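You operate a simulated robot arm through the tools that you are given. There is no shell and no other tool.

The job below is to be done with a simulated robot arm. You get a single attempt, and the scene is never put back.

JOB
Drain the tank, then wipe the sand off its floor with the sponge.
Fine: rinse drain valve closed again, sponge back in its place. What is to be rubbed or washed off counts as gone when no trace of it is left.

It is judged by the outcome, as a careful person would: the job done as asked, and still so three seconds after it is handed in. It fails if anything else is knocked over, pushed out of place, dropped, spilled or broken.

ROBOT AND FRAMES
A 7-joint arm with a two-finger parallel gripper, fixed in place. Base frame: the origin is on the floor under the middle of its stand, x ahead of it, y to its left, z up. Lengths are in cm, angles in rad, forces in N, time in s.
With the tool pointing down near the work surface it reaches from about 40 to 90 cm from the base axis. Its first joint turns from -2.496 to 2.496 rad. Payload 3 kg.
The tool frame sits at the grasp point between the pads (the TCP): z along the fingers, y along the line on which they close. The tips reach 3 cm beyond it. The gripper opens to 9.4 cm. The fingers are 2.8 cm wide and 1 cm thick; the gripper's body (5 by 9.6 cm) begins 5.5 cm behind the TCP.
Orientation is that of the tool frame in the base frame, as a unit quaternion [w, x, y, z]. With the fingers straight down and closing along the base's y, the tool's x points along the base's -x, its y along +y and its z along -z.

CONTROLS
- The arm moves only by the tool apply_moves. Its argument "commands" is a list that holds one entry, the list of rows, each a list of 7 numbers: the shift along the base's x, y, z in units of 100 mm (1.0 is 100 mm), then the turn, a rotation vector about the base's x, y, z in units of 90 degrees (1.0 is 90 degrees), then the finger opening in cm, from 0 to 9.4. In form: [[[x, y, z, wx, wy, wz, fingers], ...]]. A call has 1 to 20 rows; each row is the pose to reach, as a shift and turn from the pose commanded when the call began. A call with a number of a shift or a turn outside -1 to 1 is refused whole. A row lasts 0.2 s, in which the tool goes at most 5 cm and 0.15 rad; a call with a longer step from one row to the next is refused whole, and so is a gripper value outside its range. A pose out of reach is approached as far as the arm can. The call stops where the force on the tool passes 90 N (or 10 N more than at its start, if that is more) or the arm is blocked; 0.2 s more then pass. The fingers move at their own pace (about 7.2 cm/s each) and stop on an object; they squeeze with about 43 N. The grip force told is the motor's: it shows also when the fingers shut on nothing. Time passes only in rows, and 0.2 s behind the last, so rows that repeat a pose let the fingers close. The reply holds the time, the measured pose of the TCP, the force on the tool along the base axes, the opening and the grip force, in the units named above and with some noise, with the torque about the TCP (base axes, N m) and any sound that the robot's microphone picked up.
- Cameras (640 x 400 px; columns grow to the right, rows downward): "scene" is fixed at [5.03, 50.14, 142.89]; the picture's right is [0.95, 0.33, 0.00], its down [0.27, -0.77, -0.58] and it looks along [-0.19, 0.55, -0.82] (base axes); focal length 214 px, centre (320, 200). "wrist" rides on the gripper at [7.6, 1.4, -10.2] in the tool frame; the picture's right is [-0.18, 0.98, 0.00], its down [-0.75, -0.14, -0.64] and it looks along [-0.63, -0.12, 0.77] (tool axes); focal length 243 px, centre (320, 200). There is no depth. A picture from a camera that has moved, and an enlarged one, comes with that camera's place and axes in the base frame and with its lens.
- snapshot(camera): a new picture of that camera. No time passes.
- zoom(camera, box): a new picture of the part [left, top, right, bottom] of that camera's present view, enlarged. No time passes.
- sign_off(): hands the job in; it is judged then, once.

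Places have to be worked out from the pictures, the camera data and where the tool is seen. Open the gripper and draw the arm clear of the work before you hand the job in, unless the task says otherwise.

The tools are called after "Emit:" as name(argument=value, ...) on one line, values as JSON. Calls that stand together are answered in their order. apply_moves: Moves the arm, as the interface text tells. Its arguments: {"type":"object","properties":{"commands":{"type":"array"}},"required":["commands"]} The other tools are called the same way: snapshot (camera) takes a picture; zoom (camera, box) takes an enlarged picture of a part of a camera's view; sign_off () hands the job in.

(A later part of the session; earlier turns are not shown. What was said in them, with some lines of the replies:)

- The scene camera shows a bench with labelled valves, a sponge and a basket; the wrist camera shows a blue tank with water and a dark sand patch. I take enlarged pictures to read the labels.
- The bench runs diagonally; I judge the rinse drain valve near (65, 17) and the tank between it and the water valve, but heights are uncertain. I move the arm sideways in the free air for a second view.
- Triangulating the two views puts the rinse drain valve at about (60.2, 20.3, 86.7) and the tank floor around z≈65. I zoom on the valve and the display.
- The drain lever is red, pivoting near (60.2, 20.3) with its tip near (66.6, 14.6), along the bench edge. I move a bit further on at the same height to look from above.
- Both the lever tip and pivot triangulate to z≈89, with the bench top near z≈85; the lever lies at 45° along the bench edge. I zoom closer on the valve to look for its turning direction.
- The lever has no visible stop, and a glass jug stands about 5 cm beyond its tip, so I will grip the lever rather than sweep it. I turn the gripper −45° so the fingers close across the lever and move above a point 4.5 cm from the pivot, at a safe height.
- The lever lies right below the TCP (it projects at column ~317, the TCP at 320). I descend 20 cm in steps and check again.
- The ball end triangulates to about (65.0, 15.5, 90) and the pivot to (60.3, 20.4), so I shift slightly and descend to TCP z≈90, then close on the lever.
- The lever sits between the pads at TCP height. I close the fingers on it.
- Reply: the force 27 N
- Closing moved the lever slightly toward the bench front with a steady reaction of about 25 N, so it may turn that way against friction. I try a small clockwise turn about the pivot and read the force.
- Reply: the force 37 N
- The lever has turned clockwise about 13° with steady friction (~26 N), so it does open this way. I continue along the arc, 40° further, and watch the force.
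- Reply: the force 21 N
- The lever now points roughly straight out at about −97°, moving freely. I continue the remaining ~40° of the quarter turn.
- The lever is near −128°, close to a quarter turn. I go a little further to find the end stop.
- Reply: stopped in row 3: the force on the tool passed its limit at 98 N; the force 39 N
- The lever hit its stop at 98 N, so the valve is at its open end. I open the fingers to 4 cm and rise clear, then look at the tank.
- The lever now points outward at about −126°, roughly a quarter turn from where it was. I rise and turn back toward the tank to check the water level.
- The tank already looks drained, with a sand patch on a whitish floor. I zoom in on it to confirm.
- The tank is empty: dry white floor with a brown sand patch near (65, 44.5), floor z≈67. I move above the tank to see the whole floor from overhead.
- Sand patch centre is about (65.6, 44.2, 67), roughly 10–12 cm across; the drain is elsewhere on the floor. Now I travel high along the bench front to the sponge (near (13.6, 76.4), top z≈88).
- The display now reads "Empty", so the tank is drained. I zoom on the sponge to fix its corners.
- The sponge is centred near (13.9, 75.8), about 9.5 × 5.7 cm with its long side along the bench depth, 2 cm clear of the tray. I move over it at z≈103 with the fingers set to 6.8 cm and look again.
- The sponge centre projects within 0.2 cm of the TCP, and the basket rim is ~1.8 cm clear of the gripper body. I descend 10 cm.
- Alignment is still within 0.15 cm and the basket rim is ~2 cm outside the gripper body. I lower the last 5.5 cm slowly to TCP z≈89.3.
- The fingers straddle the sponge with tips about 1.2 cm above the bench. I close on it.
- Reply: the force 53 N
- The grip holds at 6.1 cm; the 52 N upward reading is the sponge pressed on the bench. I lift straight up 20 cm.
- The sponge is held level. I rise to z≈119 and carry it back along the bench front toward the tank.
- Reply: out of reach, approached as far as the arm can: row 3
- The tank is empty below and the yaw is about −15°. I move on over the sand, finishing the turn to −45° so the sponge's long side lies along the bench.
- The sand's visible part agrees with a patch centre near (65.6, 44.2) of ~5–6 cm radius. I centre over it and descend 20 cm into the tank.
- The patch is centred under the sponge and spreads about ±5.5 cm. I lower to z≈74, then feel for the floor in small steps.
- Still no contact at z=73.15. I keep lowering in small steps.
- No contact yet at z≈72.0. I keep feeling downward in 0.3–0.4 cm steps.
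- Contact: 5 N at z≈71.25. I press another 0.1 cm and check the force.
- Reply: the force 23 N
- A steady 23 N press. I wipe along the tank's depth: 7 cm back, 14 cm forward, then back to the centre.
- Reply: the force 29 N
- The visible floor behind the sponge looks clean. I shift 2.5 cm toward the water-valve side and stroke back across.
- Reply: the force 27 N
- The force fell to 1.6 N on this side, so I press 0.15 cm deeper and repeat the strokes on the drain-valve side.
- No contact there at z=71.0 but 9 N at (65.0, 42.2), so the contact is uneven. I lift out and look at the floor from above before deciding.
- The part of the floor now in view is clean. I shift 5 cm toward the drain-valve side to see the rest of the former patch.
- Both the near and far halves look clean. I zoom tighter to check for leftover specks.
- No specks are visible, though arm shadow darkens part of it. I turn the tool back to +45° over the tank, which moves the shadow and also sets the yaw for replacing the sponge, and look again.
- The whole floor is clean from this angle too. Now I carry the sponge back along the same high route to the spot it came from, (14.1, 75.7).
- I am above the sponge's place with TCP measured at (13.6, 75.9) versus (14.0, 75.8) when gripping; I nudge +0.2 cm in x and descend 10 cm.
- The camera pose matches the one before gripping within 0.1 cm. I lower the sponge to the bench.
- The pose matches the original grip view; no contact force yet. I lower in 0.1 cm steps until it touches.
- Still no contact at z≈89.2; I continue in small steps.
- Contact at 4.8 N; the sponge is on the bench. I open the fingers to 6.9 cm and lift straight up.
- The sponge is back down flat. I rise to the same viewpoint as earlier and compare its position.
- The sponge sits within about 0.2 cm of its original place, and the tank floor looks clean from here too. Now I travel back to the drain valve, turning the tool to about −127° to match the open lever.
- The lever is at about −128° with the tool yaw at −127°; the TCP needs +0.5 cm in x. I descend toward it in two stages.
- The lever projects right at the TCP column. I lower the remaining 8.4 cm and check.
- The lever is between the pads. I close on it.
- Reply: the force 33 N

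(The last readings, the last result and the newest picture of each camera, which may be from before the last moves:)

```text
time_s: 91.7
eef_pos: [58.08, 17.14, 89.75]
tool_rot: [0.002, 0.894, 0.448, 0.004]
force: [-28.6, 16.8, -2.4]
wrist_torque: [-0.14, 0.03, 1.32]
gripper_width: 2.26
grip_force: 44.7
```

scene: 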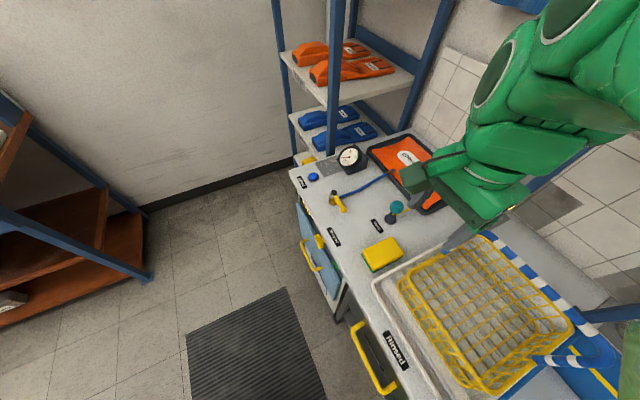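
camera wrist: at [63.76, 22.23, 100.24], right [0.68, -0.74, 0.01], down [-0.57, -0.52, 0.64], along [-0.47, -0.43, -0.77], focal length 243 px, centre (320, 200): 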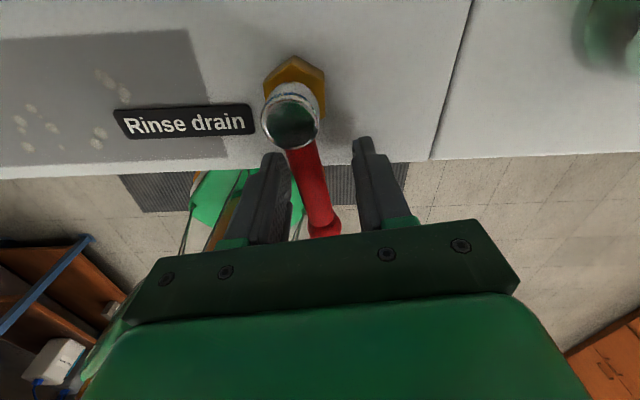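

Gripped. I turn the lever back counter-clockwise along the arc, 40° first.

Emit:
apply_moves(commands=[[[0.024, -0.016, 0, 0, 0, 0.044, 0], [0.05, -0.03, 0, 0, 0, 0.089, 0], [0.076, -0.042, 0, 0, 0, 0.133, 0], [0.103, -0.052, 0, 0, 0, 0.178, 0], [0.131, -0.061, 0, 0, 0, 0.222, 0], [0.159, -0.067, 0, 0, 0, 0.267, 0], [0.187, -0.072, 0, 0, 0, 0.311, 0], [0.216, -0.074, 0, 0, 0, 0.356, 0], [0.245, -0.075, 0, 0, 0, 0.4, 0], [0.274, -0.073, 0, 0, 0, 0.444, 0]]])

Emit:
snapshot(camera="wrist")

```text
time_s: 93.9
eef_pos: [60.66, 16.4, 89.82]
tool_rot: [0.0, 0.688, 0.726, 0.004]
force: [-30.3, 25.8, 6.6]
wrist_torque: [0.21, 0.03, 1.0]
gripper_width: 2.21
grip_force: 44.8
```

```text
taken
camera wrist: at [61.62, 24.09, 100.24], right [0.99, -0.13, 0.01], down [-0.1, -0.76, 0.64], along [-0.08, -0.63, -0.77], focal length 243 px, centre (320, 200)
```

wrist: 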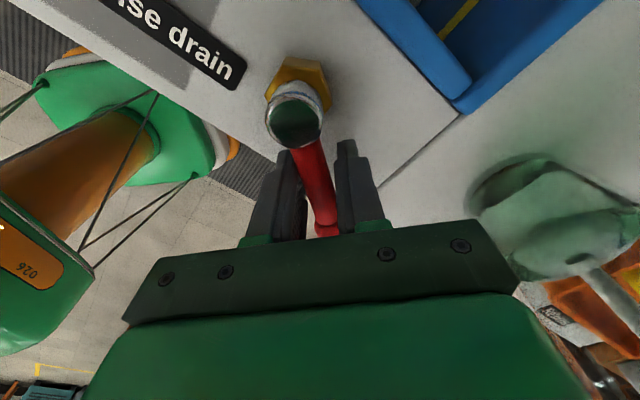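

Turned to about −90°. I continue toward −49°, leaving the last few degrees for a careful approach to the stop.

Emit:
apply_moves(commands=[[[0.029, 0.004, 0, 0, 0, 0.044, 0], [0.057, 0.009, 0, 0, 0, 0.089, 0], [0.085, 0.017, 0, 0, 0, 0.133, 0], [0.113, 0.026, 0, 0, 0, 0.178, 0], [0.139, 0.037, 0, 0, 0, 0.222, 0], [0.165, 0.05, 0, 0, 0, 0.267, 0], [0.19, 0.065, 0, 0, 0, 0.311, 0], [0.214, 0.082, 0, 0, 0, 0.356, 0], [0.236, 0.1, 0, 0, 0, 0.4, 0]]])

Emit:
snapshot(camera="wrist")

```text
time_s: 95.9
eef_pos: [63.07, 17.46, 90.05]
tool_rot: [0.0, 0.429, 0.903, 0.004]
force: [-22.1, -11.4, -5.7]
wrist_torque: [-0.04, 0.01, 1.05]
gripper_width: 2.27
grip_force: 45.2
```

```text
taken
camera wrist: at [59.38, 24.09, 100.38], right [0.88, 0.48, 0.01], down [0.36, -0.68, 0.64], along [0.31, -0.56, -0.77], focal length 243 px, centre (320, 200)
```

wrist: 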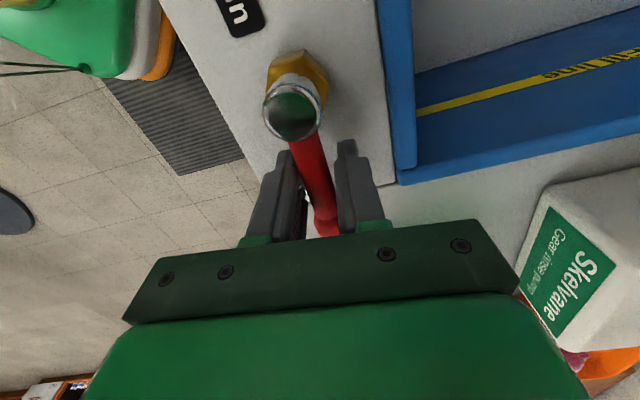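

The lever is near −52°, so about 7° remains. I turn on slowly, expecting the closed stop near −45°.

Emit:
apply_moves(commands=[[[0.011, 0.01, 0, 0, 0, 0.022, 0], [0.021, 0.02, 0, 0, 0, 0.044, 0], [0.031, 0.03, 0, 0, 0, 0.066, 0], [0.041, 0.041, 0, 0, 0, 0.089, 0], [0.041, 0.041, 0, 0, 0, 0.089, 0]]])

Emit:
snapshot(camera="wrist")

```text
time_s: 97.3
eef_pos: [63.21, 17.54, 89.85]
tool_rot: [-0.005, 0.366, 0.93, 0.002]
force: [-25.8, -13.9, 16.4]
wrist_torque: [0.29, 0.47, -0.65]
gripper_width: 2.07
grip_force: 44.8
stopped in row 5: the force on the tool passed its limit at 91 N (the readings are from after the stop); the commanded pose is now the measured one
```

```text
taken
camera wrist: at [58.7, 23.69, 100.38], right [0.8, 0.59, 0.0], down [0.46, -0.62, 0.63], along [0.38, -0.51, -0.77], focal length 243 px, centre (320, 200)
```

wrist: 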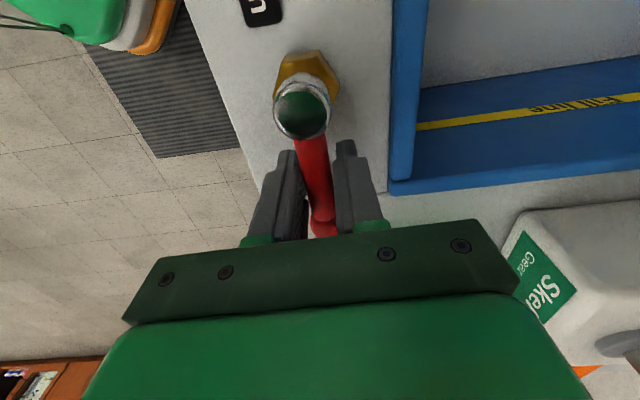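

It hit the closed stop at 91 N with the lever near −46°. I open the fingers and lift straight up to verify.

Emit:
apply_moves(commands=[[[0, 0, 0, 0, 0, 0, 3], [0, 0, 0, 0, 0, 0, 4], [0, 0, 0, 0, 0, 0, 4], [0, 0, 0.3, 0, 0, 0, 4], [0, 0, 0.6, 0, 0, 0, 4], [0, 0, 0.8, 0, 0, 0, 4], [0, 0, 0.8, 0, 0, 0, 4]]])

Emit:
snapshot(camera="wrist")

```text
time_s: 98.9
eef_pos: [63.28, 17.65, 97.96]
tool_rot: [-0.003, 0.365, 0.931, 0.003]
force: [0.2, 0.2, 0.4]
wrist_torque: [-0.03, 0.03, -0.02]
gripper_width: 4.0
grip_force: 0.0
```

```text
taken
camera wrist: at [58.79, 23.67, 108.36], right [0.8, 0.59, 0.0], down [0.46, -0.62, 0.64], along [0.38, -0.51, -0.77], focal length 243 px, centre (320, 200)
```

wrist: 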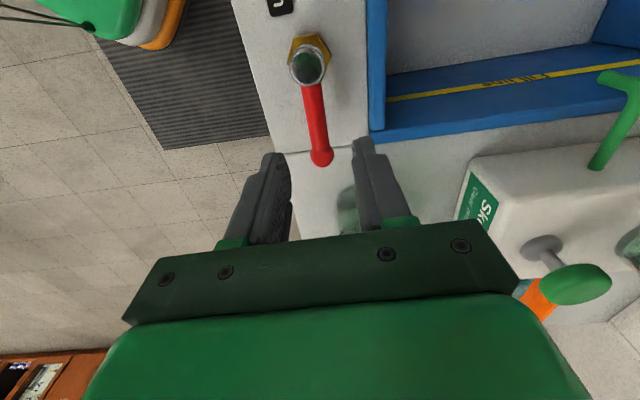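

The lever measures −45.6°, the same as at the start, so the valve is closed. I rise and go over the tank for a final unobstructed look at the floor.

Emit:
apply_moves(commands=[[[0, 0, 0.3, 0, 0, 0, 4], [0, 0, 0.6, 0, 0, 0, 4], [0, 0, 0.9, 0, 0, 0, 4], [0, 0, 1.0, 0, 0, 0, 4]]])

Emit:
apply_moves(commands=[[[0, 0.2, 0.3, 0, 0, 0, 4], [0, 0.5, 0.6, 0, 0, 0, 4], [-0.1, 0.8, 0.8, 0, 0, 0, 4], [-0.1, 1.0, 0.8, 0, 0, 0, 4]]])

Emit:
apply_moves(commands=[[[0, 0.3, 0, 0, 0, 0, 4], [0, 0.6, 0, 0, 0, 0, 4], [0, 0.9, 0, 0, 0, 0, 4], [0, 1.0, 0, 0, 0, 0, 4]]])

Emit:
apply_moves(commands=[[[0, 0.3, 0, 0, 0, 0, 4], [0, 0.5, 0, 0, 0, 0, 4], [0, 0.5, 0, 0, 0, 0, 4]]])

Emit:
snapshot(camera="wrist")

Emit:
zoom(camera="wrist", box=[210, 0, 450, 150])

```text
time_s: 99.9
eef_pos: [63.19, 17.78, 107.83]
tool_rot: [-0.004, 0.366, 0.931, 0.003]
force: [-0.1, 0.4, -0.6]
wrist_torque: [-0.05, 0.01, 0.03]
gripper_width: 4.01
grip_force: 0.1
```

```text
time_s: 100.9
eef_pos: [62.25, 27.63, 115.75]
tool_rot: [-0.003, 0.366, 0.93, 0.003]
force: [-1.1, 0.5, 0.1]
wrist_torque: [0.01, 0.0, 0.01]
gripper_width: 3.97
grip_force: 0.1
```

```text
time_s: 101.9
eef_pos: [62.38, 37.55, 116.07]
tool_rot: [-0.003, 0.366, 0.931, 0.004]
force: [-0.1, -0.3, -0.3]
wrist_torque: [0.01, 0.0, -0.03]
gripper_width: 4.01
grip_force: 0.0
```

```text
time_s: 102.7
eef_pos: [62.42, 42.81, 115.89]
tool_rot: [-0.003, 0.366, 0.931, 0.004]
force: [-0.3, 0.3, 0.3]
wrist_torque: [0.0, -0.02, 0.02]
gripper_width: 3.99
grip_force: 0.1
```

```text
taken
camera wrist: at [57.94, 48.85, 126.32], right [0.8, 0.59, 0.0], down [0.46, -0.62, 0.64], along [0.38, -0.51, -0.77], focal length 243 px, centre (320, 200)
```

wrist: 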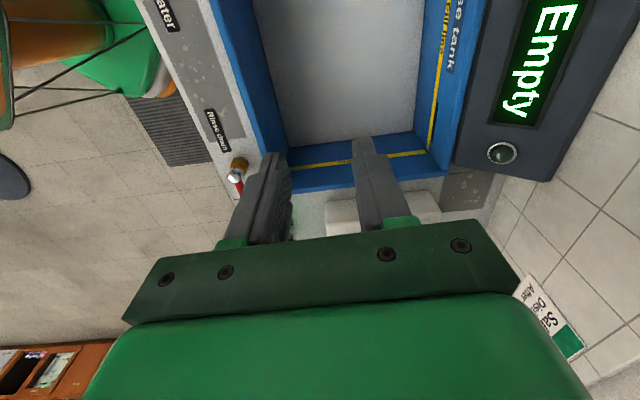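

```text
2.67 times, centred on (330, 75) of wrist
camera zoom: at [57.94, 48.85, 126.32], right [0.8, 0.59, 0.0], down [0.46, -0.62, 0.64], along [0.38, -0.51, -0.77], focal length 647 px, centre (293, 533)
```

zoom: 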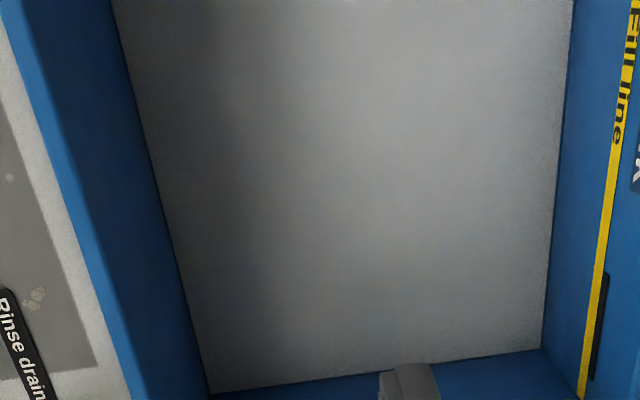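

The floor is clean and the display still says "Empty". I zoom once more on the former patch and check the scene overall.

Emit:
zoom(camera="wrist", box=[270, 0, 400, 90])

Emit:
snapshot(camera="scene")

Emit:
zoom(camera="wrist", box=[180, 120, 300, 220])

```text
4.44 times, centred on (335, 45) of wrist
camera zoom: at [57.94, 48.85, 126.32], right [0.8, 0.59, 0.0], down [0.46, -0.62, 0.64], along [0.38, -0.51, -0.77], focal length 1078 px, centre (253, 889)
```

zoom: 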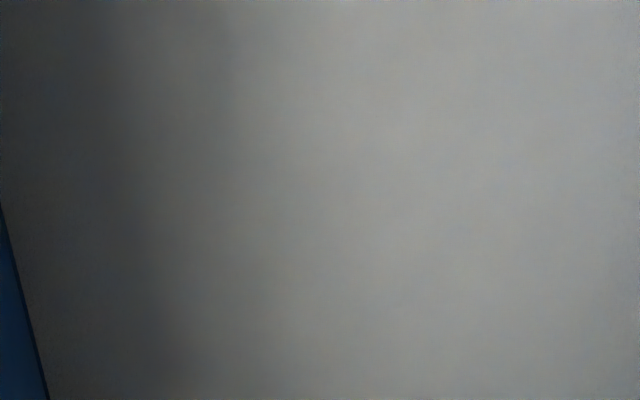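

```text
taken
```

scene: 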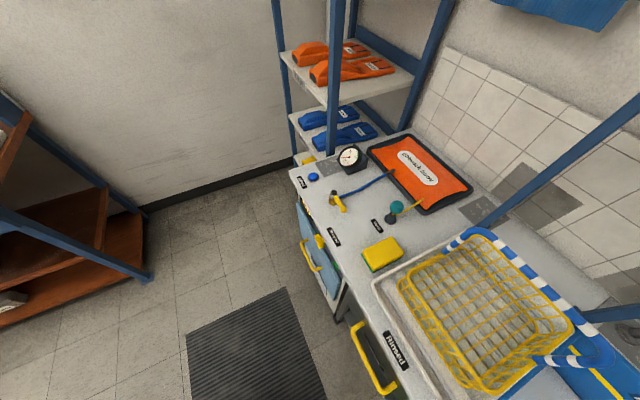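

```text
4.00 times, centred on (240, 170) of wrist
camera zoom: at [57.94, 48.85, 126.32], right [0.8, 0.59, 0.0], down [0.46, -0.62, 0.64], along [0.38, -0.51, -0.77], focal length 970 px, centre (640, 320)
```

zoom: 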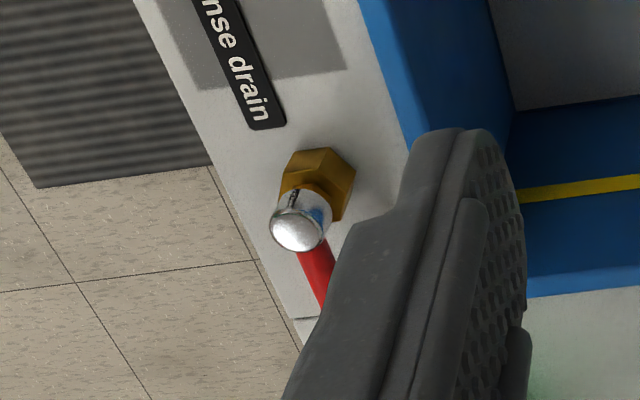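

The floor shows no trace of sand, the valve lever is closed, and the sponge is back in its place. I draw the arm back to its start area and open the gripper.

Emit:
apply_moves(commands=[[[-0.3, -0.1, 0.1, 0, 0, 0, 6], [-0.6, -0.2, 0.1, 0, 0, 0, 8], [-0.9, -0.3, 0.1, 0, 0, 0, 9.4], [-1.0, -0.4, 0.1, 0, 0, 0, 9.4]]])

Emit:
apply_moves(commands=[[[-0.3, -0.1, 0, 0, 0, 0.08, 9.4], [-0.6, -0.2, 0, 0, 0, 0.16, 9.4], [-0.9, -0.3, 0, 0, 0, 0.25, 9.4], [-1.0, -0.3, 0, 0, 0, 0.33, 9.4], [-1.0, -0.3, 0, 0, 0, 0.4, 9.4], [-1.0, -0.3, 0, 0, 0, 0.47, 9.4], [-1.0, -0.3, 0, 0, 0, 0.47, 9.4]]])

Emit:
snapshot(camera="wrist")

Emit:
snapshot(camera="scene")

```text
time_s: 103.7
eef_pos: [52.47, 38.63, 117.07]
tool_rot: [-0.004, 0.367, 0.93, 0.003]
force: [-0.9, 0.0, -0.8]
wrist_torque: [0.03, -0.02, -0.03]
gripper_width: 9.37
grip_force: 0.0
```

```text
time_s: 105.3
eef_pos: [42.38, 35.64, 116.96]
tool_rot: [-0.004, 0.004, 1.0, 0.002]
force: [-0.7, 0.3, -0.3]
wrist_torque: [-0.01, 0.01, -0.01]
gripper_width: 9.39
grip_force: 0.1
```

```text
taken
camera wrist: at [34.91, 37.09, 127.32], right [0.19, 0.98, 0.0], down [0.76, -0.15, 0.64], along [0.62, -0.12, -0.77], focal length 243 px, centre (320, 200)
```

wrist: 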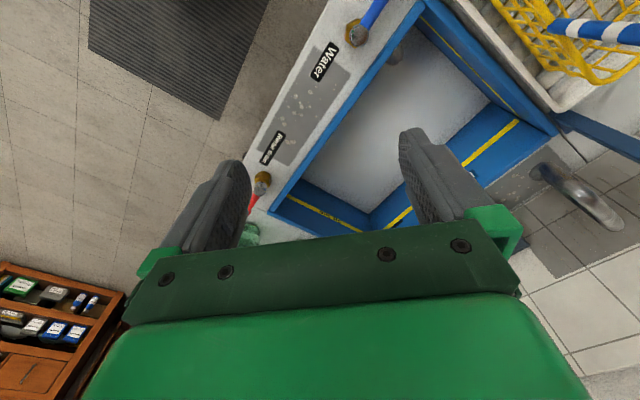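

```text
taken
```

scene: 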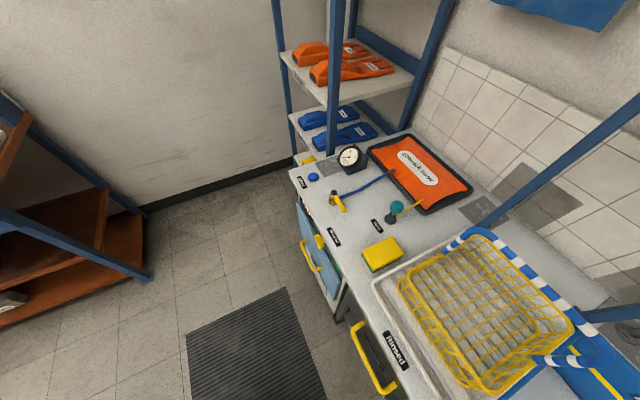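

The arm is back near its start pose with the gripper open. The tank is empty and its floor clean, the drain lever is in its original closed position, and the sponge is in its place, so I hand the job in.

Emit:
sign_off()

```text
The job is handed in.
```

The tank is drained, its floor is wiped clean of sand, and I've handed the job in.

- **Draining:** I opened the rinse drain valve to its stop, and the tank's display then read "Empty".
- **Sand:** I wiped the patch with the sponge, pressing at about 20 N for most strokes. Contact was lighter on the drain-valve side. Views from several angles afterwards, including close-ups of where the patch had been, showed no specks left.
- **Drain valve:** I turned it back until it hit its closed stop. The lever now points the same way as at the start, within about half a degree.
- **Sponge:** It is back on the bench, flat, within about 0.2 cm of where it was.

Nothing else looked moved or knocked over in the final pictures. The gripper is open and the arm is back near its starting position.
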